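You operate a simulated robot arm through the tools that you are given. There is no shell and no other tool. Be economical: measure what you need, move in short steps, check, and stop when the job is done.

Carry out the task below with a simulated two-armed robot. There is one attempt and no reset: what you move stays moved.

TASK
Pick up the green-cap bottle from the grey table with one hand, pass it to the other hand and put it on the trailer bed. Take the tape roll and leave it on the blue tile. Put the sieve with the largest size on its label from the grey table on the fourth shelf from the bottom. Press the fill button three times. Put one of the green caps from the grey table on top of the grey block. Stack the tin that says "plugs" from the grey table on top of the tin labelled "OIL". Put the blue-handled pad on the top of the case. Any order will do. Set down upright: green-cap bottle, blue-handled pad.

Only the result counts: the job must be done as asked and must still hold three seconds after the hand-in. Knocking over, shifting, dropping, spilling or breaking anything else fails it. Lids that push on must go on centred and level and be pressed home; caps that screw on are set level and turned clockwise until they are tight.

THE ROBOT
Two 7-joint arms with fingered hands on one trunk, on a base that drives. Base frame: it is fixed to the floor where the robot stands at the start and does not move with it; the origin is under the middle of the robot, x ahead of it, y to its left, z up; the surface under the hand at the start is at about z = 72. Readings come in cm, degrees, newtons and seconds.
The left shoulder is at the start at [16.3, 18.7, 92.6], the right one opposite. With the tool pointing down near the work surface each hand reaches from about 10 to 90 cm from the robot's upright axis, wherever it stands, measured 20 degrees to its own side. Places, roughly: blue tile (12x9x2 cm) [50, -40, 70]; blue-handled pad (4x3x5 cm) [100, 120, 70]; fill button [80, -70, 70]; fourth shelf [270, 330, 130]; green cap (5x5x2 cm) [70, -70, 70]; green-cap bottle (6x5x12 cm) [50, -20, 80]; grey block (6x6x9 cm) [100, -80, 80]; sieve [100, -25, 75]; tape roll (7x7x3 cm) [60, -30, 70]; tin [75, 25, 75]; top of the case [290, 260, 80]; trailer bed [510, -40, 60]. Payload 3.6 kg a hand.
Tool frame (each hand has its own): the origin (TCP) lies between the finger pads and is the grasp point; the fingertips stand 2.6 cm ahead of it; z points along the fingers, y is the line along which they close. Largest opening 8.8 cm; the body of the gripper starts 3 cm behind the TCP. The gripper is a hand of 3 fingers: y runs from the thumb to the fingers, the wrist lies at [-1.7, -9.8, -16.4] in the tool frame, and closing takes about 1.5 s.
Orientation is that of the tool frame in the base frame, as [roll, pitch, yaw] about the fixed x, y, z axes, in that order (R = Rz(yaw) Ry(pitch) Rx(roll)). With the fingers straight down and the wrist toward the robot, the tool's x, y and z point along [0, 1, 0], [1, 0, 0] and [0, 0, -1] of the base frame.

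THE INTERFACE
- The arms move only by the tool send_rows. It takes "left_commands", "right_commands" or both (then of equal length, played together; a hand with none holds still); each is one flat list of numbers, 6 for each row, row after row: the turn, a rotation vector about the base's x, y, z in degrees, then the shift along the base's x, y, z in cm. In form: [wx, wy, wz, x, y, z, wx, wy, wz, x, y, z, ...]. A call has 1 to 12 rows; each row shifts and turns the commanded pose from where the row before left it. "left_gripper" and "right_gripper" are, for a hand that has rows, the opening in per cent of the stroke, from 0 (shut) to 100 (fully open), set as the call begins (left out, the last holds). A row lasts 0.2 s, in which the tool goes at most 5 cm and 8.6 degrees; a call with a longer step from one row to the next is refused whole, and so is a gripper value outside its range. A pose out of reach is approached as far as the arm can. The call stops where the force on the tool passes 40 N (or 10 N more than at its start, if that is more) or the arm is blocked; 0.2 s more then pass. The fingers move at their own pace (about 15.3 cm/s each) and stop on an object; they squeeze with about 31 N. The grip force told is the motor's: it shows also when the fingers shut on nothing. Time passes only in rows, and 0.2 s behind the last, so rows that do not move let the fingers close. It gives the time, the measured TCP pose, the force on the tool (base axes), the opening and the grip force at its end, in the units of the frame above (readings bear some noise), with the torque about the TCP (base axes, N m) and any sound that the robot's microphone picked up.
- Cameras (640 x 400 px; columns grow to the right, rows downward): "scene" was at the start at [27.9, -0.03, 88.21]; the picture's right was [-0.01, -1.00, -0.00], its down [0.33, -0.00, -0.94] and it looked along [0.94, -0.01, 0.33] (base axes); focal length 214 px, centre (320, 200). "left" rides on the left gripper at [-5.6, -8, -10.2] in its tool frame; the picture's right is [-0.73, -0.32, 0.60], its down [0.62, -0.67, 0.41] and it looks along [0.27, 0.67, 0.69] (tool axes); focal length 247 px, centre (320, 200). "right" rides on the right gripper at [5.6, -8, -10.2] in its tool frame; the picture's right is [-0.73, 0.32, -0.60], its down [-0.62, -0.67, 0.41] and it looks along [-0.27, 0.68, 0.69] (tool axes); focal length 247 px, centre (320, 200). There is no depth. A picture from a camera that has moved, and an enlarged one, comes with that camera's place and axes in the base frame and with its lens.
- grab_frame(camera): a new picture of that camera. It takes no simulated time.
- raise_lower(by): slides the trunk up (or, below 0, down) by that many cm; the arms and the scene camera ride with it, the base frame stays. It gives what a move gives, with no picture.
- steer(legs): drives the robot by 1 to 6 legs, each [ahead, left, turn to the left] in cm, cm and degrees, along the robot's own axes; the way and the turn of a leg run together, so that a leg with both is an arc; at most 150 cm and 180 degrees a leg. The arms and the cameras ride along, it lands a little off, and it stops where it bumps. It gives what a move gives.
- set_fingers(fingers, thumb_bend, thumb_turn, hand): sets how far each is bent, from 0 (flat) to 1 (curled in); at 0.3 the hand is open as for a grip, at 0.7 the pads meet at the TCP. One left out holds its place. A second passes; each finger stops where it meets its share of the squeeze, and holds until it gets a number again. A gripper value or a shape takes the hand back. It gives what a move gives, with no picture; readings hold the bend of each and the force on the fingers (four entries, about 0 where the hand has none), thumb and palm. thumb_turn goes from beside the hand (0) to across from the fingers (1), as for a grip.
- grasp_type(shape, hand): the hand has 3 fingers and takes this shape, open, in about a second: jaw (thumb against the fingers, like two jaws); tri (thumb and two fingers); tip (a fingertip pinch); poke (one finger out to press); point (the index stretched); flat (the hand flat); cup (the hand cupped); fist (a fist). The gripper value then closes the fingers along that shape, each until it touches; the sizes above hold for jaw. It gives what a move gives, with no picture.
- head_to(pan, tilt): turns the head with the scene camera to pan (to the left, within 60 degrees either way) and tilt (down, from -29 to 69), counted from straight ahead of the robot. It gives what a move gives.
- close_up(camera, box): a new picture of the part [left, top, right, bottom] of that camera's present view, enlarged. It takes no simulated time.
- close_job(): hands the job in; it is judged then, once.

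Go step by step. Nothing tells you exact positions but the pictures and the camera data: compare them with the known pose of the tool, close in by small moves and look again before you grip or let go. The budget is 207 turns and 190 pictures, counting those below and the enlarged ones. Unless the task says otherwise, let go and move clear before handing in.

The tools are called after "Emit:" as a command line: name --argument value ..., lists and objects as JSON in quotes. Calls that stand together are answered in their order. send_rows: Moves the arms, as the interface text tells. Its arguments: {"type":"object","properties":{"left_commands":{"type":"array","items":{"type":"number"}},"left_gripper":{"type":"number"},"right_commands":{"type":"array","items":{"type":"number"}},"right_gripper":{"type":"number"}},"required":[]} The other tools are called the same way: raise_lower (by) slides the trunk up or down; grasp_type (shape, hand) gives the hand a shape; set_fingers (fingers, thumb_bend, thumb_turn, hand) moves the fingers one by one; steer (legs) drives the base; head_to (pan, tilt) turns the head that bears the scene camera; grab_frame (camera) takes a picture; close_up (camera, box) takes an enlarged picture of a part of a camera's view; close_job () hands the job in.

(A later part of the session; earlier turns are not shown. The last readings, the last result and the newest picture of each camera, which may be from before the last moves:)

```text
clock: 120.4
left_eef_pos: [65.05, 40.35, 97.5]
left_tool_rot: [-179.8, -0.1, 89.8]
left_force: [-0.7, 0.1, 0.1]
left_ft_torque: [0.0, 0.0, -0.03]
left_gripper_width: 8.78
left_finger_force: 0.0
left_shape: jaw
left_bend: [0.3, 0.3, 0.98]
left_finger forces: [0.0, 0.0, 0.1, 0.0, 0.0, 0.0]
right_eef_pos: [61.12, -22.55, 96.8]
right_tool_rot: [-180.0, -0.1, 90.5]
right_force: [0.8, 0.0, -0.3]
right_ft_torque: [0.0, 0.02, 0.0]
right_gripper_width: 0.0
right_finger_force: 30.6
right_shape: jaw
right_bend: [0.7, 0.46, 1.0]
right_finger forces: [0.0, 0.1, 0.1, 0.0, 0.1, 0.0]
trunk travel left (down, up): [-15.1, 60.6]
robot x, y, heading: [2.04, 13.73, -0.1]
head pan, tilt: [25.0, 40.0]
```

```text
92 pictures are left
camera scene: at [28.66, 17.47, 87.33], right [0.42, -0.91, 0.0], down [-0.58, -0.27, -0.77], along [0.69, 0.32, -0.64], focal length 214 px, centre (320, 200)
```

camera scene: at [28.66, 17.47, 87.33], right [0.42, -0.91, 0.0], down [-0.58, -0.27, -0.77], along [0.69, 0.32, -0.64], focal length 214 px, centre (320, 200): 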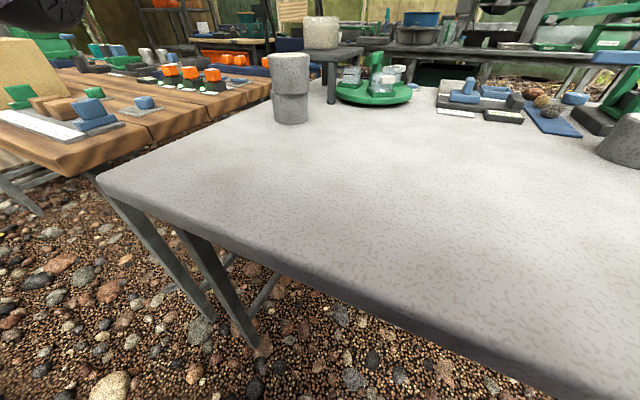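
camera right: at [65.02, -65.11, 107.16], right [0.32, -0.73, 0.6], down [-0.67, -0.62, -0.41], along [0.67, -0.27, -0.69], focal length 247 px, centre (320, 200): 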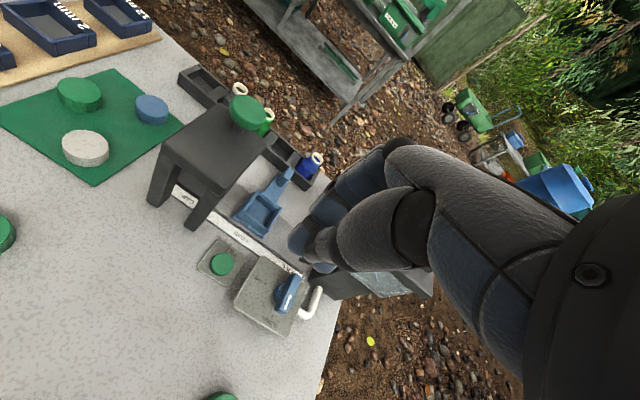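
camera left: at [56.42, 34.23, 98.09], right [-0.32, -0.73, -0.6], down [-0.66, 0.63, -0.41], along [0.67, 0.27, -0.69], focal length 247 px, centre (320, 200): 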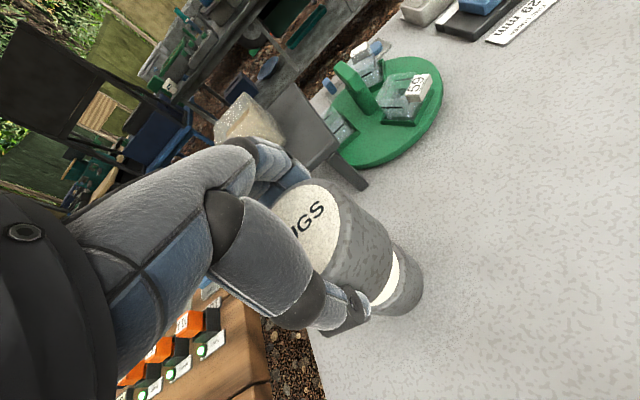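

The tins are stacked. Now the bottle: I drive right to y≈-2, and park the left hand higher.

Emit:
send_rows --left_commands '[0, 0, 0, -3, -1, 4, 0, 0, 0, -3, -1, 4, 0, 0, 0, -3, -1, 3, 0, 0, 0, -3, -1, 2]'

Emit:
steer --legs '[[-2, -16, 0]]'

Emit:
send_rows --right_commands '[7.5, 0, 0, -2, -2, 0, 7.5, 0, 0, -2, -2, 0, 7.5, 0, 0, -2, -1, 0, 7.5, 0, 0, -2, 0, 0, 7.5, 0, 0, -2, 0, 0, 7.5, 0, 0, -1, 0, 0, 7.5, 0, 0, 0, 0, 0, 7.5, 0, 0, 0, 0, 0]' --right_gripper 100

Emit:
head_to --pan -20 --tilt 35

Emit:
grab_frame --camera "scene"

Emit:
grab_frame --camera "right"

```text
refused: row 1 steps farther than a row can; nothing moved
```

```text
clock: 121.8
left_eef_pos: [63.13, 24.7, 97.43]
left_tool_rot: [-179.9, 0.0, 89.9]
left_force: [1.0, 0.3, 1.2]
left_ft_torque: [0.02, 0.03, 0.04]
left_gripper_width: 8.79
left_finger_force: 0.1
left_shape: jaw
left_bend: [0.3, 0.3, 0.98]
left_finger forces: [0.1, 0.0, 0.1, 0.0, 0.0, 0.0]
right_eef_pos: [59.44, -38.14, 96.95]
right_tool_rot: [-179.9, -0.1, 90.6]
right_force: [-0.3, 0.2, -1.6]
right_ft_torque: [0.0, 0.02, 0.03]
right_gripper_width: 0.0
right_finger_force: 31.4
right_shape: jaw
right_bend: [0.7, 0.46, 1.0]
right_finger forces: [0.0, 0.0, 0.0, 0.1, 0.0, 0.0]
trunk travel left (down, up): [-15.1, 60.6]
robot x, y, heading: [0.7, -2.24, 0.1]
head pan, tilt: [25.0, 40.0]
```

```text
clock: 123.6
left_eef_pos: [63.13, 24.67, 97.53]
left_tool_rot: [-179.9, -0.1, 90.0]
left_force: [-0.2, -0.1, -0.5]
left_ft_torque: [-0.01, 0.01, 0.04]
left_gripper_width: 8.78
left_finger_force: 0.0
left_shape: jaw
left_bend: [0.3, 0.3, 0.98]
left_finger forces: [0.0, 0.0, 0.0, 0.0, 0.0, 0.0]
right_eef_pos: [48.47, -43.31, 96.94]
right_tool_rot: [179.2, -60.2, 91.0]
right_force: [0.0, -0.4, 0.1]
right_ft_torque: [-0.01, 0.03, 0.01]
right_gripper_width: 8.77
right_finger_force: 0.1
right_shape: jaw
right_bend: [0.3, 0.3, 0.98]
right_finger forces: [0.1, 0.0, 0.0, 0.1, 0.1, 0.0]
trunk travel left (down, up): [-15.1, 60.6]
robot x, y, heading: [0.51, -2.52, 0.3]
head pan, tilt: [25.0, 40.0]
```

```text
clock: 124.8
left_eef_pos: [63.11, 24.63, 97.54]
left_tool_rot: [-179.9, -0.1, 90.0]
left_force: [-0.1, -0.8, 0.5]
left_ft_torque: [0.01, 0.02, 0.02]
left_gripper_width: 8.81
left_finger_force: 0.1
left_shape: jaw
left_bend: [0.3, 0.3, 0.98]
left_finger forces: [0.0, 0.0, 0.1, 0.1, 0.0, 0.1]
right_eef_pos: [48.53, -43.31, 96.91]
right_tool_rot: [179.1, -60.1, 91.0]
right_force: [0.5, 0.8, -0.2]
right_ft_torque: [-0.01, 0.0, 0.01]
right_gripper_width: 8.76
right_finger_force: 0.0
right_shape: jaw
right_bend: [0.3, 0.3, 0.98]
right_finger forces: [0.0, 0.1, 0.0, 0.1, 0.0, 0.0]
trunk travel left (down, up): [-15.1, 60.6]
robot x, y, heading: [0.46, -2.14, 0.4]
head pan, tilt: [-20.0, 35.0]
```

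```text
91 pictures are left
camera scene: at [27.31, -4.96, 88.08], right [-0.34, -0.94, 0.0], down [-0.54, 0.19, -0.82], along [0.77, -0.28, -0.57], focal length 214 px, centre (320, 200)
```

scene: 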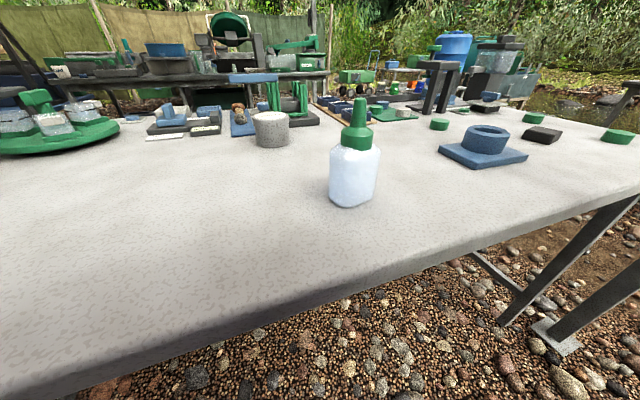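

```text
90 pictures are left
camera right: at [40.37, -49.31, 106.83], right [0.33, -0.88, -0.33], down [-0.66, 0.04, -0.75], along [0.68, 0.47, -0.57], focal length 247 px, centre (320, 200)
```

right: 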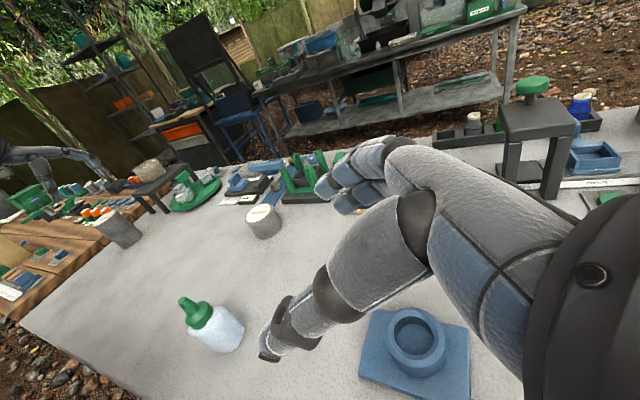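

Bottle ≈[50.2,-18.3], height ≈12.9. The right hand is tilted to grip its body from the right; move to the pre-grasp.

Emit:
send_rows --right_commands '[0, 0, 0, 0.4, 3, -3.2, 0, 0, 0, 0.4, 3, -3.2, 0, 0, 0, 0.4, 3, -3.2, 0, 0, 0, 0.4, 3, -3.2, 0, 0, 0, 0.3, 3, -3.1]'

Emit:
grab_frame --camera "right"

Emit:
grab_frame --camera "scene"

```text
clock: 126.0
left_eef_pos: [63.18, 24.64, 97.46]
left_tool_rot: [-179.8, -0.2, 90.0]
left_force: [0.0, -0.8, 0.2]
left_ft_torque: [0.0, 0.03, 0.01]
left_gripper_width: 8.8
left_finger_force: 0.0
left_shape: jaw
left_bend: [0.3, 0.3, 0.98]
left_finger forces: [0.0, 0.0, 0.1, 0.0, 0.0, 0.0]
right_eef_pos: [50.22, -28.13, 81.04]
right_tool_rot: [178.8, -60.1, 91.4]
right_force: [-0.4, -0.2, 0.0]
right_ft_torque: [0.01, 0.02, 0.03]
right_gripper_width: 8.78
right_finger_force: 0.1
right_shape: jaw
right_bend: [0.3, 0.3, 0.98]
right_finger forces: [0.1, 0.0, 0.1, 0.0, 0.0, 0.0]
trunk travel left (down, up): [-15.1, 60.6]
robot x, y, heading: [0.05, -2.37, 0.4]
head pan, tilt: [-20.0, 35.0]
```

```text
89 pictures are left
camera right: at [42.09, -34.07, 90.92], right [0.33, -0.88, -0.33], down [-0.66, 0.04, -0.75], along [0.68, 0.47, -0.57], focal length 247 px, centre (320, 200)
```

right: 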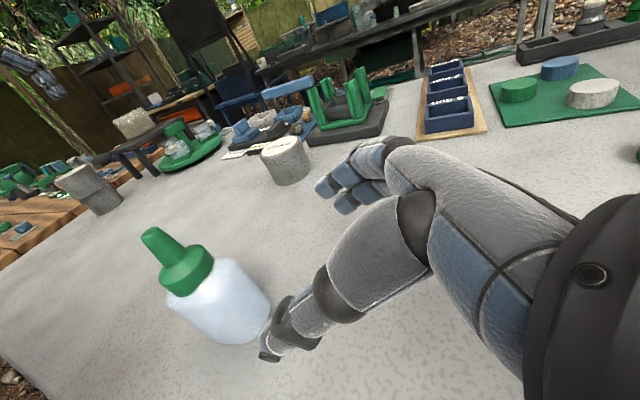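

```text
88 pictures are left
camera scene: at [27.31, -4.97, 88.08], right [-0.34, -0.94, 0.0], down [-0.54, 0.19, -0.82], along [0.77, -0.28, -0.57], focal length 214 px, centre (320, 200)
```

scene: 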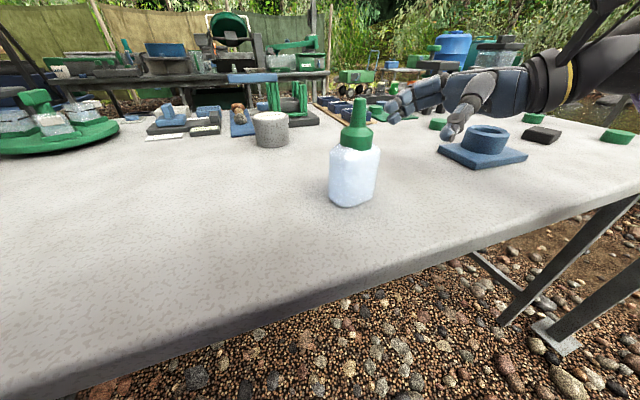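

Triangulated bottle axis ≈[48,-16.6]. Approach along the finger direction.

Emit:
send_rows --right_commands '[0, 0, 0, -2.2, 1.5, 0, 0, 0, 0, 0, 3.3, -1.8, 0, 0, 0, 0, 3.3, -1.8, 0, 0, 0, 0, 0, 0]'

Emit:
grab_frame --camera "right"

Emit:
close_up --camera "scene" --box '[280, 70, 460, 230]'

```text
clock: 127.0
left_eef_pos: [63.26, 24.73, 97.44]
left_tool_rot: [-179.8, 0.0, 90.0]
left_force: [0.5, 1.0, -0.3]
left_ft_torque: [0.01, 0.0, -0.01]
left_gripper_width: 8.79
left_finger_force: 0.1
left_shape: jaw
left_bend: [0.3, 0.3, 0.98]
left_finger forces: [0.0, 0.0, 0.0, 0.0, 0.0, 0.0]
right_eef_pos: [48.01, -20.07, 77.29]
right_tool_rot: [179.0, -60.1, 91.3]
right_force: [0.1, -0.1, -0.2]
right_ft_torque: [0.0, -0.03, 0.03]
right_gripper_width: 8.77
right_finger_force: 0.1
right_shape: jaw
right_bend: [0.3, 0.3, 0.98]
right_finger forces: [0.1, 0.0, 0.1, 0.0, 0.1, 0.0]
trunk travel left (down, up): [-15.1, 60.6]
robot x, y, heading: [0.84, -2.24, 0.2]
head pan, tilt: [-20.0, 35.0]
```

```text
87 pictures are left
camera right: at [39.92, -26.12, 87.13], right [0.33, -0.88, -0.34], down [-0.66, 0.04, -0.75], along [0.68, 0.47, -0.57], focal length 247 px, centre (320, 200)
```

right: 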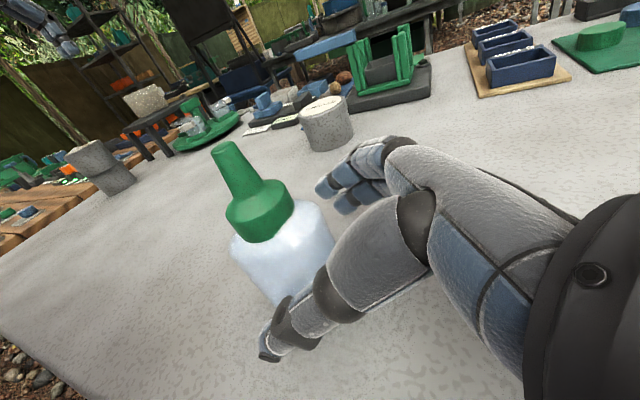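

```text
2.50 times, centred on (370, 150) of scene
camera zoom: at [27.3, -4.97, 88.08], right [-0.34, -0.94, 0.0], down [-0.54, 0.19, -0.82], along [0.77, -0.28, -0.57], focal length 536 px, centre (195, 325)
```

zoom: 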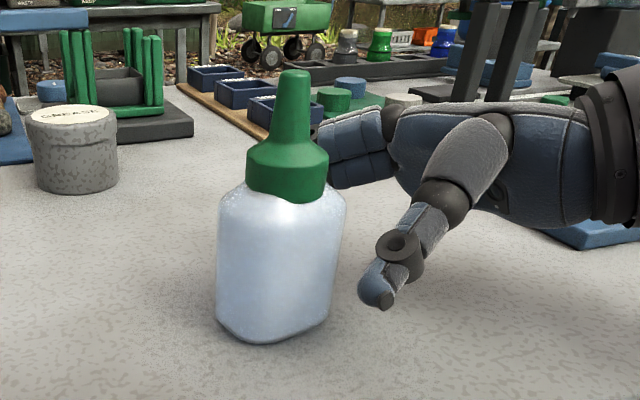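

Emit:
send_rows --right_commands '[0, 0, 0, 0, 1.8, -1, 0, 0, 0, 0, 1.6, -0.8, 0, 0, 0, 0, 0, 0]'

Emit:
send_rows --right_commands '[0, 0, 0, 0, 0, 0, 0, 0, 0, 0, 0, 0, 0, 0, 0, 0, 0, 0, 0, 0, 0, 0, 0, 0, 0, 0, 0, 0, 0, 0, 0, 0, 0, 0, 0, 0, 0, 0, 0, 0, 0, 0]' --right_gripper 0

Emit:
close_up --camera "scene" --box '[280, 70, 460, 230]'

```text
clock: 127.8
left_eef_pos: [63.13, 24.72, 97.46]
left_tool_rot: [-179.9, -0.1, 90.1]
left_force: [-0.3, 0.3, 0.2]
left_ft_torque: [0.0, 0.0, 0.02]
left_gripper_width: 8.8
left_finger_force: 0.1
left_shape: jaw
left_bend: [0.3, 0.3, 0.98]
left_finger forces: [0.0, 0.0, 0.0, 0.0, 0.1, 0.1]
right_eef_pos: [48.03, -16.79, 75.49]
right_tool_rot: [179.3, -60.1, 91.0]
right_force: [-0.3, 0.7, -0.5]
right_ft_torque: [-0.01, 0.01, 0.0]
right_gripper_width: 8.77
right_finger_force: 0.1
right_shape: jaw
right_bend: [0.3, 0.3, 0.98]
right_finger forces: [0.0, 0.0, 0.1, 0.0, 0.1, 0.1]
trunk travel left (down, up): [-15.1, 60.6]
robot x, y, heading: [0.43, -1.89, 0.0]
head pan, tilt: [-20.0, 35.0]
```

```text
clock: 129.3
left_eef_pos: [63.19, 24.68, 97.53]
left_tool_rot: [-179.9, 0.0, 90.0]
left_force: [0.6, -0.3, -0.4]
left_ft_torque: [-0.02, -0.01, -0.01]
left_gripper_width: 8.77
left_finger_force: 0.0
left_shape: jaw
left_bend: [0.3, 0.3, 0.98]
left_finger forces: [0.1, 0.1, 0.1, 0.0, 0.1, 0.1]
right_eef_pos: [48.07, -16.78, 75.54]
right_tool_rot: [179.0, -60.1, 91.2]
right_force: [1.5, 0.9, 2.6]
right_ft_torque: [-0.02, -0.06, 0.02]
right_gripper_width: 3.28
right_finger_force: 30.8
right_shape: jaw
right_bend: [0.62, 0.62, 0.97]
right_finger forces: [6.5, 22.7, 0.1, 0.0, 29.2, 0.0]
trunk travel left (down, up): [-15.1, 60.6]
robot x, y, heading: [0.64, -2.18, 0.3]
head pan, tilt: [-20.0, 35.0]
```

```text
2.50 times, centred on (370, 150) of scene
camera zoom: at [27.3, -4.96, 88.08], right [-0.34, -0.94, 0.0], down [-0.54, 0.19, -0.82], along [0.77, -0.28, -0.57], focal length 536 px, centre (195, 325)
```

zoom: 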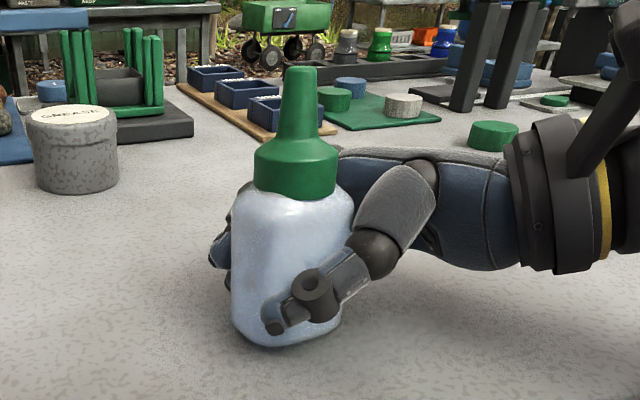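

Gripped. Lift and carry to the handover spot near [50,-6].

Emit:
send_rows --right_commands '[0, 0, 0, 0, 0, 2, 0, 0, 0, 0, 0, 4, 0, 0, 0, 0.5, 2, 4, 0, 0, 0, 0.5, 3, 3, 0, 0, 0, 0.5, 3, 2, 0, 0, 0, 0.5, 3, 1, 0, 0, 0, 0, 0, 0]'

Emit:
head_to --pan 0 --tilt 0

Emit:
grab_frame --camera "scene"

Emit:
grab_frame --camera "left"

```text
clock: 130.9
left_eef_pos: [63.08, 24.61, 97.49]
left_tool_rot: [-179.9, 0.0, 90.0]
left_force: [0.5, -0.2, -0.2]
left_ft_torque: [0.02, 0.02, 0.0]
left_gripper_width: 8.79
left_finger_force: 0.0
left_shape: jaw
left_bend: [0.3, 0.3, 0.98]
left_finger forces: [0.0, 0.0, 0.0, 0.0, 0.0, 0.0]
right_eef_pos: [50.13, -5.56, 91.62]
right_tool_rot: [179.1, -60.1, 91.0]
right_force: [0.2, -0.3, -0.9]
right_ft_torque: [-0.02, 0.0, 0.02]
right_gripper_width: 3.26
right_finger_force: 30.3
right_shape: jaw
right_bend: [0.62, 0.62, 0.97]
right_finger forces: [5.7, 22.7, 0.0, 0.1, 29.1, 0.0]
trunk travel left (down, up): [-15.1, 60.6]
robot x, y, heading: [0.17, -1.91, 0.4]
head pan, tilt: [-20.0, 35.0]
```

```text
clock: 132.0
left_eef_pos: [63.22, 24.76, 97.47]
left_tool_rot: [-179.9, -0.1, 90.0]
left_force: [1.3, 0.2, -0.1]
left_ft_torque: [0.02, 0.01, -0.01]
left_gripper_width: 8.76
left_finger_force: 0.1
left_shape: jaw
left_bend: [0.3, 0.3, 0.98]
left_finger forces: [0.1, 0.0, 0.0, 0.0, 0.0, 0.0]
right_eef_pos: [50.14, -5.61, 91.64]
right_tool_rot: [179.0, -60.1, 91.3]
right_force: [-0.3, 0.1, -1.7]
right_ft_torque: [0.01, 0.01, 0.01]
right_gripper_width: 3.23
right_finger_force: 31.1
right_shape: jaw
right_bend: [0.62, 0.62, 0.97]
right_finger forces: [5.7, 22.7, 0.1, 0.0, 28.9, 0.0]
trunk travel left (down, up): [-15.1, 60.6]
robot x, y, heading: [0.53, -2.36, 0.4]
head pan, tilt: [0.0, 0.0]
```

```text
84 pictures are left
camera scene: at [28.03, -1.95, 93.68], right [0.0, -1.0, 0.0], down [0.0, 0.0, -1.0], along [1.0, 0.0, 0.0], focal length 214 px, centre (320, 200)
```

scene: 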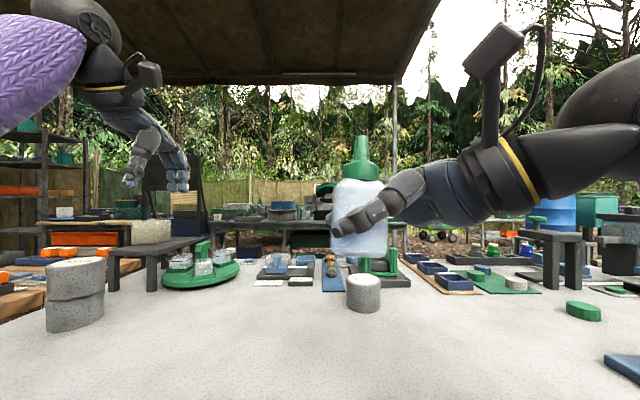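

```text
83 pictures are left
camera left: at [55.12, 18.92, 107.71], right [-0.32, -0.73, -0.6], down [-0.67, 0.62, -0.41], along [0.67, 0.27, -0.69], focal length 247 px, centre (320, 200)
```

left: 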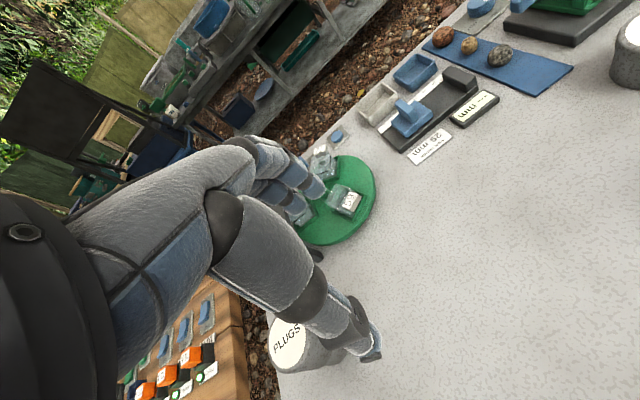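

The bottle is upright: axis ≈[50.1,-6], skirt z≈95.7–97.8, top ≈100.2. I bring the left hand above it, yawed −30°, partly opened.

Emit:
send_rows --left_commands '[0, 0, -3.75, -1.0, -3.0, 3.5, 0, 0, -3.75, -1.0, -3.0, 3.5, 0, 0, -3.75, -1.8, -4.1, 2.0, 0, 0, -3.75, -1.8, -4.1, 2.0, 0, 0, -3.75, -1.8, -4.1, 2.0, 0, 0, -3.75, -1.9, -4.1, 1.0, 0, 0, -3.75, -1.9, -4.1, 0.5, 0, 0, -3.75, -1.9, -4.1, 0]' --left_gripper 62

Emit:
grab_frame --camera "left"

Emit:
grab_frame --camera "scene"

```text
clock: 133.8
left_eef_pos: [50.07, -5.85, 112.03]
left_tool_rot: [-179.9, -0.2, 60.0]
left_force: [-0.5, -0.1, 0.9]
left_ft_torque: [-0.01, -0.01, 0.02]
left_gripper_width: 5.51
left_finger_force: 0.0
left_shape: jaw
left_bend: [0.38, 0.61, 1.0]
left_finger forces: [0.0, 0.0, 0.1, 0.0, 0.0, 0.1]
right_eef_pos: [50.19, -5.57, 91.74]
right_tool_rot: [178.9, -60.2, 91.3]
right_force: [0.2, -0.1, -0.6]
right_ft_torque: [-0.01, 0.01, 0.01]
right_gripper_width: 3.24
right_finger_force: 30.9
right_shape: jaw
right_bend: [0.62, 0.62, 0.97]
right_finger forces: [5.7, 22.8, 0.0, 0.0, 29.0, 0.1]
trunk travel left (down, up): [-15.1, 60.6]
robot x, y, heading: [0.39, -2.18, 0.2]
head pan, tilt: [0.0, 0.0]
```

```text
82 pictures are left
camera left: at [40.29, -6.85, 122.31], right [-0.64, -0.48, -0.6], down [-0.26, 0.87, -0.41], along [0.72, -0.1, -0.69], focal length 247 px, centre (320, 200)
```

left: 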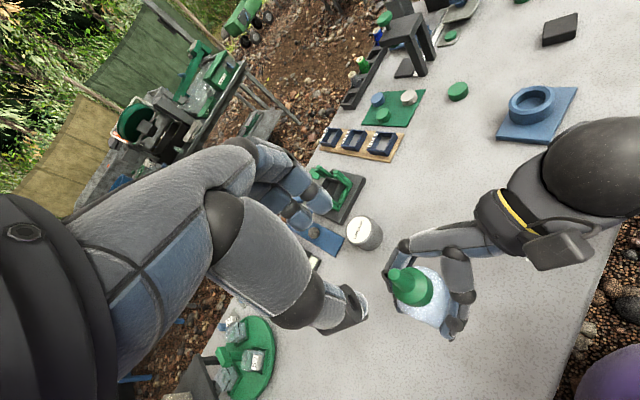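

```text
81 pictures are left
camera scene: at [28.02, -1.97, 93.69], right [0.0, -1.0, 0.0], down [0.0, 0.0, -1.0], along [1.0, 0.0, 0.0], focal length 214 px, centre (320, 200)
```

scene: 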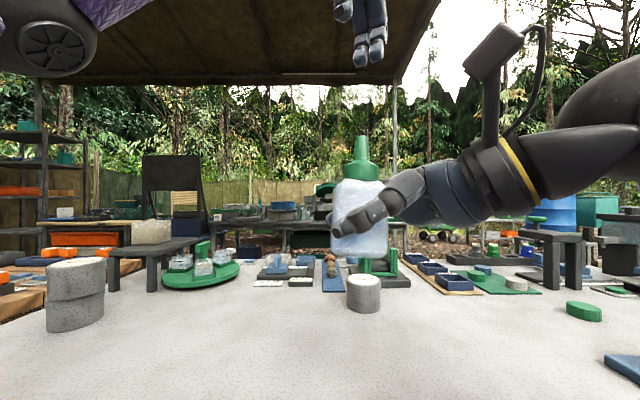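

Bottle axis ≈[49.9,-6.6]. Descend the left hand over the cap.

Emit:
send_rows --left_commands '[0, 0, 0, -0.1, -0.7, -4, 0, 0, 0, 0, 0, -3.5, 0, 0, 0, 0, 0, -2]'

Emit:
grab_frame --camera "left"

Emit:
close_up --camera "scene" --box '[280, 40, 440, 260]'

```text
clock: 134.6
left_eef_pos: [49.89, -6.51, 102.51]
left_tool_rot: [-179.9, 0.0, 60.1]
left_force: [-0.9, 0.5, 0.3]
left_ft_torque: [0.0, 0.0, -0.02]
left_gripper_width: 5.46
left_finger_force: 0.1
left_shape: jaw
left_bend: [0.38, 0.61, 1.0]
left_finger forces: [0.1, 0.0, 0.1, 0.0, 0.1, 0.0]
right_eef_pos: [50.13, -5.58, 91.6]
right_tool_rot: [179.0, -60.0, 91.2]
right_force: [0.0, -1.0, -0.7]
right_ft_torque: [0.01, 0.03, -0.01]
right_gripper_width: 3.23
right_finger_force: 31.2
right_shape: jaw
right_bend: [0.62, 0.62, 0.97]
right_finger forces: [5.8, 22.7, 0.0, 0.0, 29.0, 0.0]
trunk travel left (down, up): [-15.1, 60.6]
robot x, y, heading: [0.34, -2.03, 0.2]
head pan, tilt: [0.0, 0.0]
```

```text
80 pictures are left
camera left: at [40.14, -7.53, 112.77], right [-0.64, -0.48, -0.6], down [-0.27, 0.87, -0.41], along [0.72, -0.1, -0.69], focal length 247 px, centre (320, 200)
```

left: 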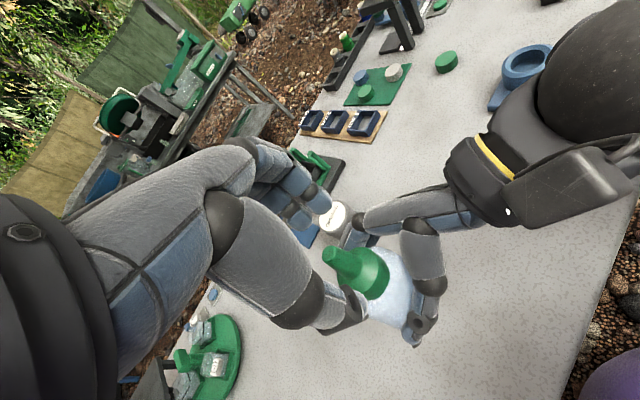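

```text
1.82 times, centred on (360, 150) of scene
camera zoom: at [28.03, -1.95, 93.69], right [0.0, -1.0, 0.0], down [0.0, 0.0, -1.0], along [1.0, 0.0, 0.0], focal length 390 px, centre (247, 291)
```

zoom: 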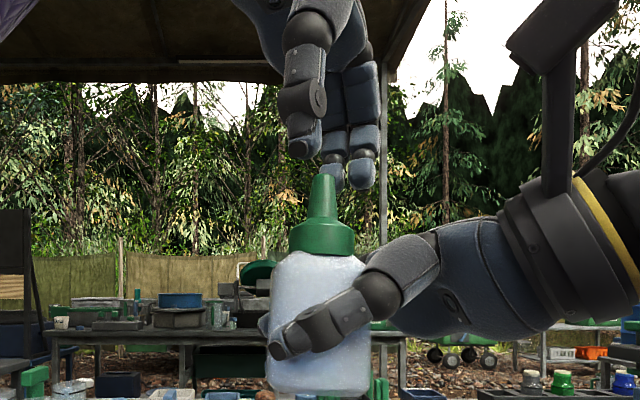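

Emit:
send_rows --left_commands '[0, 0, 0, 0, 0, -1.5, 0, 0, 0, 0, 0, -1.2, 0, 0, 0, 0, 0, -0.8, 0, 0, 0, 0, 0, 0]'

Emit:
close_up --camera "scene" --box '[280, 40, 440, 260]'

```text
clock: 135.6
left_eef_pos: [49.79, -6.58, 98.96]
left_tool_rot: [-179.8, 0.1, 60.0]
left_force: [-1.0, -0.2, 0.0]
left_ft_torque: [0.01, 0.02, 0.05]
left_gripper_width: 5.52
left_finger_force: 0.0
left_shape: jaw
left_bend: [0.38, 0.61, 1.0]
left_finger forces: [0.0, 0.0, 0.0, 0.0, 0.0, 0.0]
right_eef_pos: [50.17, -5.56, 91.67]
right_tool_rot: [179.0, -60.1, 91.2]
right_force: [0.8, 0.3, 0.4]
right_ft_torque: [-0.02, 0.0, 0.0]
right_gripper_width: 3.23
right_finger_force: 30.6
right_shape: jaw
right_bend: [0.62, 0.62, 0.97]
right_finger forces: [5.7, 22.8, 0.0, 0.1, 29.0, 0.0]
trunk travel left (down, up): [-15.1, 60.6]
robot x, y, heading: [0.42, -2.19, 0.5]
head pan, tilt: [0.0, 0.0]
```

```text
1.82 times, centred on (360, 150) of scene
camera zoom: at [28.03, -1.95, 93.69], right [0.0, -1.0, 0.0], down [0.0, 0.0, -1.0], along [1.0, 0.0, 0.0], focal length 390 px, centre (247, 291)
```

zoom: 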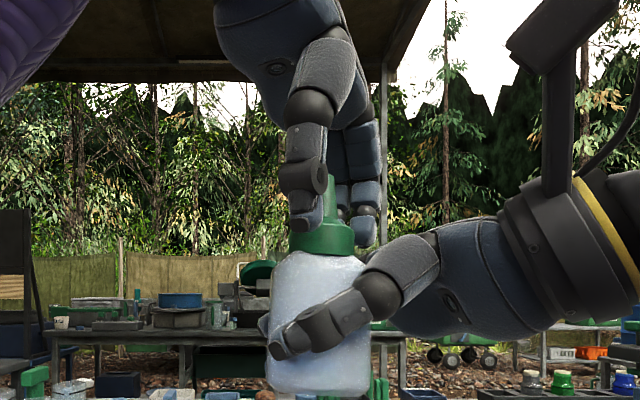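

Emit:
send_rows --left_commands '[0, 0, 0, 0, 0, -0.8, 0, 0, 0, 0, 0, 0]'

Emit:
send_rows --left_commands '[0, 0, 0, 0, 0, 0, 0, 0, 0, 0, 0, 0, 0, 0, 0, 0, 0, 0, 0, 0, 0, 0, 0, 0, 0, 0, 0, 0, 0, 0, 0, 0, 0, 0, 0, 0]' --left_gripper 0

Emit:
close_up --camera "scene" --box '[280, 40, 440, 260]'

```text
clock: 136.2
left_eef_pos: [49.77, -6.65, 98.26]
left_tool_rot: [179.8, 0.0, 59.9]
left_force: [1.8, 2.0, 12.6]
left_ft_torque: [-0.37, -0.4, 0.1]
left_gripper_width: 5.49
left_finger_force: 0.0
left_shape: jaw
left_bend: [0.37, 0.61, 1.0]
left_finger forces: [0.1, 0.1, 0.0, 0.0, 0.0, 0.0]
right_eef_pos: [50.21, -5.62, 91.46]
right_tool_rot: [179.6, -59.9, 90.6]
right_force: [-1.4, -2.5, -13.0]
right_ft_torque: [0.7, 0.2, -0.16]
right_gripper_width: 3.24
right_finger_force: 30.9
right_shape: jaw
right_bend: [0.62, 0.62, 0.97]
right_finger forces: [5.7, 22.7, 0.0, 0.0, 29.1, 0.1]
trunk travel left (down, up): [-15.1, 60.6]
robot x, y, heading: [0.43, -2.27, 0.1]
head pan, tilt: [0.0, 0.0]
```

```text
clock: 137.6
left_eef_pos: [49.8, -6.65, 98.19]
left_tool_rot: [-179.6, 0.0, 60.0]
left_force: [1.9, 3.9, -8.7]
left_ft_torque: [0.06, 0.16, -0.15]
left_gripper_width: 2.68
left_finger_force: 31.2
left_shape: jaw
left_bend: [0.56, 0.72, 1.0]
left_finger forces: [0.4, 27.9, 0.1, 0.0, 28.8, 0.0]
right_eef_pos: [50.19, -5.69, 91.71]
right_tool_rot: [178.7, -60.2, 91.4]
right_force: [-0.7, -4.0, 7.1]
right_ft_torque: [0.1, -0.2, 0.16]
right_gripper_width: 3.2
right_finger_force: 31.4
right_shape: jaw
right_bend: [0.61, 0.62, 0.97]
right_finger forces: [3.4, 28.7, 0.0, 0.0, 31.6, 0.0]
trunk travel left (down, up): [-15.1, 60.6]
robot x, y, heading: [0.13, -1.72, 0.4]
head pan, tilt: [0.0, 0.0]
```

```text
1.82 times, centred on (360, 150) of scene
camera zoom: at [28.03, -1.96, 93.69], right [0.0, -1.0, 0.0], down [0.0, 0.0, -1.0], along [1.0, 0.0, 0.0], focal length 390 px, centre (247, 291)
```

zoom: 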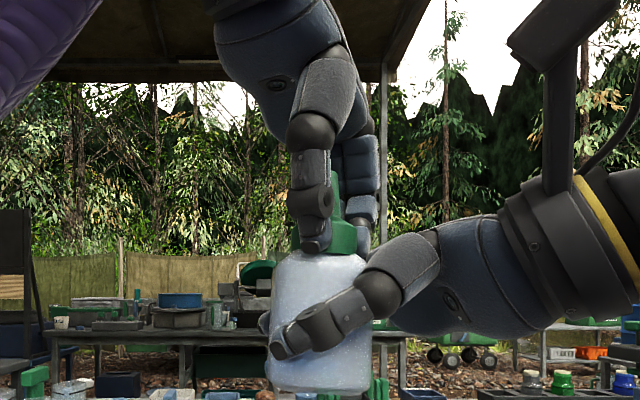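

Left has a firm grip on the cap. Open the right hand and retreat.

Emit:
send_rows --right_commands '[0, 0, 0, 0, 0, 0, 0, 0, 0, 0, 0, 0, 0, 0, 0, 0, 0, 0, 0, 0, 0, 0, 0, 0, 0, 0, 0, 0, 0, 0]' --right_gripper 100

Emit:
close_up --camera "scene" --box '[280, 40, 440, 260]'

```text
clock: 138.8
left_eef_pos: [49.92, -6.5, 98.17]
left_tool_rot: [-179.9, 0.0, 60.0]
left_force: [0.9, 3.1, 0.6]
left_ft_torque: [0.05, -0.05, -0.04]
left_gripper_width: 2.65
left_finger_force: 31.8
left_shape: jaw
left_bend: [0.57, 0.72, 0.98]
left_finger forces: [3.5, 25.3, 0.1, 0.1, 29.8, 0.0]
right_eef_pos: [50.12, -5.57, 91.63]
right_tool_rot: [178.9, -60.1, 91.2]
right_force: [-1.0, -2.5, -1.5]
right_ft_torque: [0.14, -0.07, 0.03]
right_gripper_width: 8.77
right_finger_force: 0.0
right_shape: jaw
right_bend: [0.3, 0.3, 0.98]
right_finger forces: [0.1, 0.1, 0.1, 0.0, 2.6, 0.0]
trunk travel left (down, up): [-15.1, 60.6]
robot x, y, heading: [0.6, -2.16, -0.1]
head pan, tilt: [0.0, 0.0]
```

```text
1.82 times, centred on (360, 150) of scene
camera zoom: at [28.03, -1.96, 93.69], right [0.0, -1.0, 0.0], down [0.0, 0.0, -1.0], along [1.0, 0.0, 0.0], focal length 390 px, centre (247, 291)
```

zoom: 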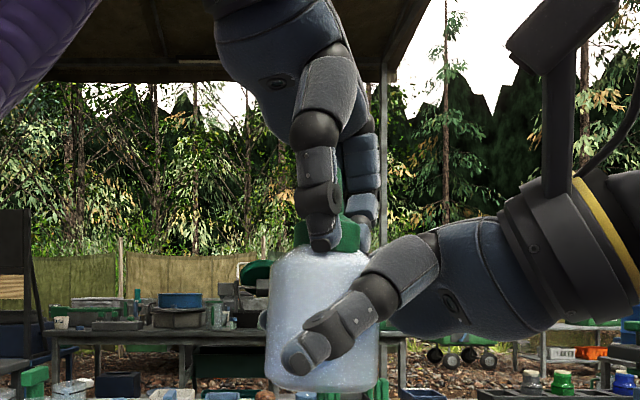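

Emit:
send_rows --right_commands '[0, 0, 0, -0.2, -2.5, 0.6, 0, 0, 0, 0, -4, 1.2, 0, 0, 0, 0, -4.5, 1, 0, 0, 0, 0, -4.5, 0, 0, 0, 0, 0, -4.5, 0]'

Emit:
send_rows --left_commands '[0, 0, 0, 0, 2, 3, 0, 0, 0, 0, 2, 3]'

Emit:
grab_frame --camera "scene"

```text
clock: 140.0
left_eef_pos: [49.87, -6.54, 98.02]
left_tool_rot: [-179.9, 0.0, 60.0]
left_force: [0.6, 0.1, -0.2]
left_ft_torque: [0.01, 0.01, 0.03]
left_gripper_width: 2.64
left_finger_force: 31.4
left_shape: jaw
left_bend: [0.57, 0.72, 0.97]
left_finger forces: [6.2, 22.6, 0.1, 0.0, 28.7, 0.0]
right_eef_pos: [49.97, -25.52, 94.46]
right_tool_rot: [179.0, -60.1, 91.4]
right_force: [0.3, -0.2, -0.3]
right_ft_torque: [-0.02, -0.01, 0.0]
right_gripper_width: 8.79
right_finger_force: 0.1
right_shape: jaw
right_bend: [0.3, 0.3, 0.98]
right_finger forces: [0.1, 0.0, 0.0, 0.0, 0.1, 0.0]
trunk travel left (down, up): [-15.1, 60.6]
robot x, y, heading: [0.12, -2.12, 0.2]
head pan, tilt: [0.0, 0.0]
```

```text
clock: 140.6
left_eef_pos: [49.84, -2.65, 104.19]
left_tool_rot: [-179.7, 0.1, 60.0]
left_force: [-0.7, 0.2, -0.4]
left_ft_torque: [0.0, -0.04, 0.02]
left_gripper_width: 2.62
left_finger_force: 30.9
left_shape: jaw
left_bend: [0.57, 0.72, 0.97]
left_finger forces: [6.3, 22.3, 0.0, 0.0, 28.7, 0.1]
right_eef_pos: [49.96, -25.54, 94.4]
right_tool_rot: [179.1, -60.1, 91.0]
right_force: [-0.9, 0.2, -0.1]
right_ft_torque: [-0.01, -0.03, -0.01]
right_gripper_width: 8.77
right_finger_force: 0.1
right_shape: jaw
right_bend: [0.3, 0.3, 0.98]
right_finger forces: [0.1, 0.0, 0.0, 0.0, 0.0, 0.1]
trunk travel left (down, up): [-15.1, 60.6]
robot x, y, heading: [0.6, -1.85, 0.0]
head pan, tilt: [0.0, 0.0]
```

```text
75 pictures are left
camera scene: at [28.0, -1.96, 93.7], right [0.0, -1.0, 0.0], down [0.0, 0.0, -1.0], along [1.0, 0.0, 0.0], focal length 214 px, centre (320, 200)
```

scene: 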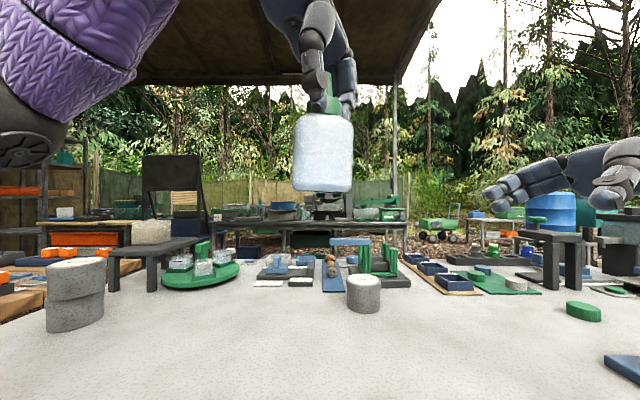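

Handover complete; the left hand holds the bottle upright. Now I drive round the right end of the table toward the trailer and look from there.

Emit:
steer --legs '[[-50, 0, 0], [0, -150, 0], [0, -28, 0], [150, 0, 0], [90, 0, 0]]'

Emit:
head_to --pan -5 --tilt 5

Emit:
grab_frame --camera "scene"

Emit:
head_to --pan 50 --tilt 10

Emit:
grab_frame --camera "scene"

```text
clock: 163.2
left_eef_pos: [241.11, -174.55, 103.98]
left_tool_rot: [-179.9, 0.1, 60.1]
left_force: [-0.5, -0.5, 0.1]
left_ft_torque: [0.0, -0.01, 0.02]
left_gripper_width: 2.65
left_finger_force: 30.8
left_shape: jaw
left_bend: [0.57, 0.72, 0.97]
left_finger forces: [6.4, 22.3, 0.1, 0.0, 28.6, 0.0]
right_eef_pos: [241.24, -197.41, 94.41]
right_tool_rot: [178.8, -60.1, 91.3]
right_force: [0.2, 0.0, 0.5]
right_ft_torque: [-0.02, 0.03, 0.03]
right_gripper_width: 8.81
right_finger_force: 0.0
right_shape: jaw
right_bend: [0.3, 0.3, 0.98]
right_finger forces: [0.1, 0.0, 0.0, 0.0, 0.0, 0.0]
trunk travel left (down, up): [-15.1, 60.6]
robot x, y, heading: [191.49, -173.82, 0.6]
head pan, tilt: [0.0, 0.0]
```

```text
clock: 163.9
left_eef_pos: [241.16, -174.5, 104.15]
left_tool_rot: [-179.8, 0.0, 60.1]
left_force: [0.3, -0.3, 0.1]
left_ft_torque: [-0.02, 0.01, -0.02]
left_gripper_width: 2.63
left_finger_force: 31.2
left_shape: jaw
left_bend: [0.57, 0.72, 0.97]
left_finger forces: [6.5, 22.3, 0.1, 0.0, 28.8, 0.1]
right_eef_pos: [241.12, -197.45, 94.38]
right_tool_rot: [179.0, -60.0, 91.3]
right_force: [-0.2, 0.3, -0.2]
right_ft_torque: [0.01, 0.0, -0.02]
right_gripper_width: 8.77
right_finger_force: 0.1
right_shape: jaw
right_bend: [0.3, 0.3, 0.98]
right_finger forces: [0.0, 0.0, 0.0, 0.0, 0.0, 0.0]
trunk travel left (down, up): [-15.1, 60.6]
robot x, y, heading: [191.57, -174.05, 0.4]
head pan, tilt: [-5.0, 5.0]
```

```text
74 pictures are left
camera scene: at [219.37, -174.62, 92.9], right [-0.08, -1.0, 0.0], down [-0.09, 0.01, -1.0], along [0.99, -0.08, -0.09], focal length 214 px, centre (320, 200)
```

scene: 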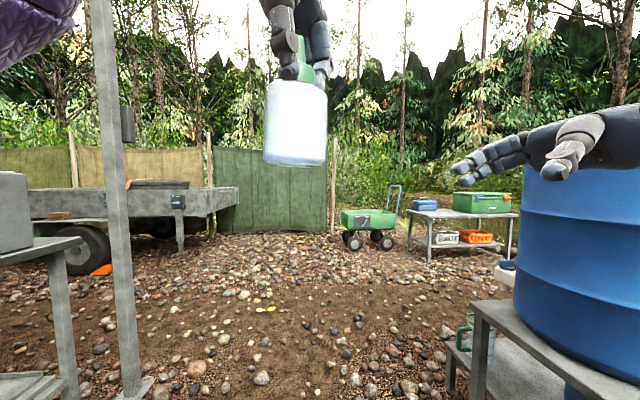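

```text
clock: 165.1
left_eef_pos: [241.11, -174.34, 104.2]
left_tool_rot: [-179.9, -0.1, 60.1]
left_force: [-1.1, -0.2, -0.9]
left_ft_torque: [0.02, -0.02, -0.01]
left_gripper_width: 2.61
left_finger_force: 30.8
left_shape: jaw
left_bend: [0.57, 0.72, 0.97]
left_finger forces: [6.4, 22.4, 0.0, 0.0, 28.6, 0.0]
right_eef_pos: [241.27, -197.4, 94.41]
right_tool_rot: [179.1, -60.2, 91.3]
right_force: [0.3, -0.5, 0.3]
right_ft_torque: [0.0, -0.01, 0.01]
right_gripper_width: 8.78
right_finger_force: 0.1
right_shape: jaw
right_bend: [0.3, 0.3, 0.98]
right_finger forces: [0.0, 0.0, 0.0, 0.0, 0.0, 0.0]
trunk travel left (down, up): [-15.1, 60.6]
robot x, y, heading: [191.69, -174.14, 0.5]
head pan, tilt: [50.0, 10.0]
```

```text
73 pictures are left
camera scene: at [216.17, -166.72, 92.09], right [0.77, -0.64, 0.0], down [-0.11, -0.13, -0.98], along [0.63, 0.76, -0.17], focal length 214 px, centre (320, 200)
```

scene: 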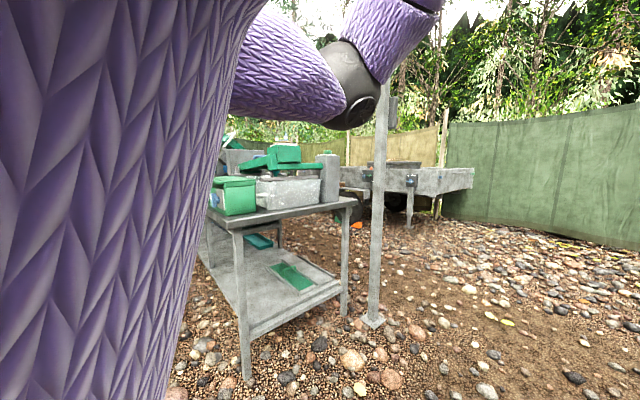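

The trailer is the grey flatbed to the left ahead. I drive on between the post and the barrel stand and look again.

Emit:
steer --legs '[[20, 6, 0], [130, 0, 0]]'

Emit:
head_to --pan 40 --tilt 10

Emit:
grab_frame --camera "scene"

```text
clock: 172.8
left_eef_pos: [390.14, -164.27, 104.08]
left_tool_rot: [-179.9, 0.0, 61.9]
left_force: [0.8, 0.9, -0.7]
left_ft_torque: [0.0, 0.0, 0.02]
left_gripper_width: 2.63
left_finger_force: 30.9
left_shape: jaw
left_bend: [0.57, 0.72, 0.97]
left_finger forces: [6.4, 22.3, 0.0, 0.1, 28.7, 0.1]
right_eef_pos: [390.86, -187.15, 94.35]
right_tool_rot: [178.9, -60.1, 93.2]
right_force: [0.8, -0.2, -0.6]
right_ft_torque: [0.05, 0.0, 0.0]
right_gripper_width: 8.77
right_finger_force: 0.1
right_shape: jaw
right_bend: [0.3, 0.3, 0.98]
right_finger forces: [0.0, 0.0, 0.1, 0.0, 0.0, 0.1]
trunk travel left (down, up): [-15.1, 60.6]
robot x, y, heading: [340.25, -165.43, 1.9]
head pan, tilt: [50.0, 10.0]
```

```text
clock: 173.6
left_eef_pos: [390.12, -164.11, 104.1]
left_tool_rot: [-179.9, 0.0, 61.8]
left_force: [0.5, 0.4, 0.2]
left_ft_torque: [0.02, 0.01, -0.02]
left_gripper_width: 2.61
left_finger_force: 31.4
left_shape: jaw
left_bend: [0.57, 0.72, 0.97]
left_finger forces: [6.5, 22.3, 0.1, 0.1, 28.7, 0.1]
right_eef_pos: [390.78, -187.1, 94.44]
right_tool_rot: [179.2, -60.1, 92.8]
right_force: [0.6, 0.6, 0.1]
right_ft_torque: [0.02, 0.01, 0.03]
right_gripper_width: 8.8
right_finger_force: 0.0
right_shape: jaw
right_bend: [0.3, 0.3, 0.98]
right_finger forces: [0.1, 0.0, 0.0, 0.1, 0.0, 0.0]
trunk travel left (down, up): [-15.1, 60.6]
robot x, y, heading: [340.53, -165.32, 2.1]
head pan, tilt: [40.0, 10.0]
```

```text
72 pictures are left
camera scene: at [366.02, -158.4, 92.09], right [0.67, -0.74, 0.0], down [-0.13, -0.12, -0.98], along [0.73, 0.66, -0.17], focal length 214 px, centre (320, 200)
```

scene: 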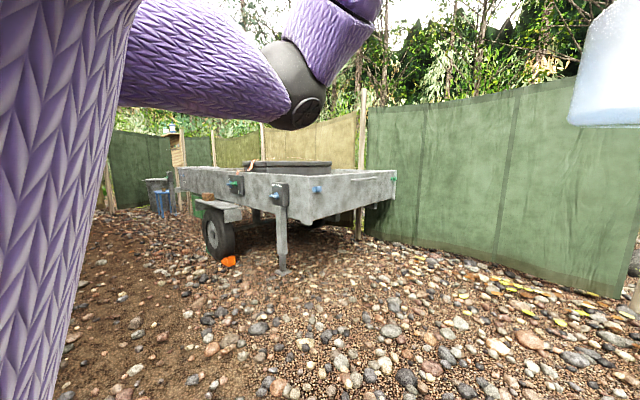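

The trailer is a walled box: near corner ≈[471,-56], wall top ≈77, bed ≈60. I'll stand at its end facing it (heading 90°).

Emit:
steer --legs '[[150, 0, -2], [12, 0, 0], [0, 0, 90], [25, 0, 0]]'

Emit:
raise_lower --by 25

Emit:
head_to --pan 0 --tilt 35

Emit:
grab_frame --camera "scene"

```text
clock: 187.0
left_eef_pos: [504.09, -88.44, 104.14]
left_tool_rot: [-179.7, 0.1, 149.3]
left_force: [0.7, -0.2, 0.0]
left_ft_torque: [0.01, 0.02, -0.01]
left_gripper_width: 2.59
left_finger_force: 30.8
left_shape: jaw
left_bend: [0.57, 0.72, 0.97]
left_finger forces: [6.6, 21.8, 0.2, 0.1, 28.3, 0.0]
right_eef_pos: [526.95, -88.61, 94.35]
right_tool_rot: [178.9, -60.1, -179.4]
right_force: [0.2, -0.2, 0.3]
right_ft_torque: [0.01, 0.05, 0.02]
right_gripper_width: 8.78
right_finger_force: 0.0
right_shape: jaw
right_bend: [0.3, 0.3, 0.98]
right_finger forces: [0.1, 0.1, 0.0, 0.0, 0.0, 0.1]
trunk travel left (down, up): [-15.1, 60.6]
robot x, y, heading: [502.87, -137.54, 89.2]
head pan, tilt: [40.0, 10.0]
```

```text
clock: 189.6
left_eef_pos: [503.99, -88.42, 129.01]
left_tool_rot: [-179.7, -0.1, 149.3]
left_force: [0.5, 0.0, 0.5]
left_ft_torque: [0.01, -0.02, 0.0]
left_gripper_width: 2.58
left_finger_force: 31.2
left_shape: jaw
left_bend: [0.57, 0.72, 0.97]
left_finger forces: [6.6, 21.9, 0.0, 0.1, 28.5, 0.1]
right_eef_pos: [526.97, -88.56, 119.43]
right_tool_rot: [179.0, -60.1, -179.6]
right_force: [0.5, -0.5, 0.8]
right_ft_torque: [0.01, 0.0, 0.03]
right_gripper_width: 8.81
right_finger_force: 0.0
right_shape: jaw
right_bend: [0.3, 0.3, 0.98]
right_finger forces: [0.0, 0.0, 0.0, 0.0, 0.1, 0.1]
trunk travel left (down, up): [-40.1, 35.6]
robot x, y, heading: [502.83, -137.84, 89.3]
head pan, tilt: [40.0, 10.0]
```

```text
clock: 190.7
left_eef_pos: [504.02, -88.29, 129.16]
left_tool_rot: [-179.8, -0.1, 149.3]
left_force: [-0.3, -0.5, -0.5]
left_ft_torque: [-0.03, 0.01, 0.01]
left_gripper_width: 2.6
left_finger_force: 31.1
left_shape: jaw
left_bend: [0.57, 0.72, 0.97]
left_finger forces: [6.6, 21.9, 0.1, 0.0, 28.4, 0.0]
right_eef_pos: [527.07, -88.7, 119.39]
right_tool_rot: [178.8, -60.1, -179.5]
right_force: [0.2, -0.2, 0.3]
right_ft_torque: [0.02, -0.01, 0.04]
right_gripper_width: 8.8
right_finger_force: 0.0
right_shape: jaw
right_bend: [0.3, 0.3, 0.98]
right_finger forces: [0.0, 0.1, 0.0, 0.0, 0.1, 0.0]
trunk travel left (down, up): [-40.1, 35.6]
robot x, y, heading: [502.95, -137.83, 89.3]
head pan, tilt: [0.0, 35.0]
```

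```text
71 pictures are left
camera scene: at [503.13, -114.66, 115.26], right [1.0, -0.01, 0.0], down [0.0, -0.57, -0.82], along [0.01, 0.82, -0.57], focal length 214 px, centre (320, 200)
```

scene: 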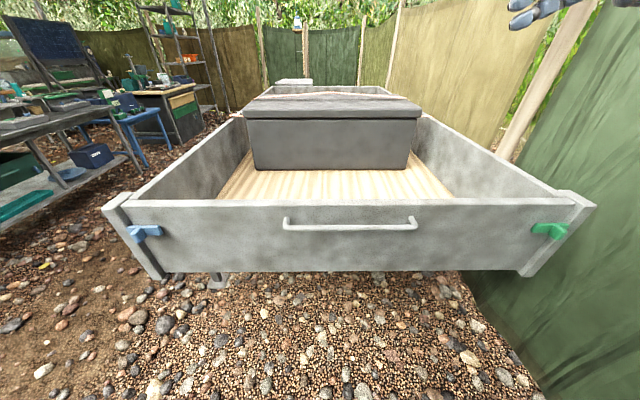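

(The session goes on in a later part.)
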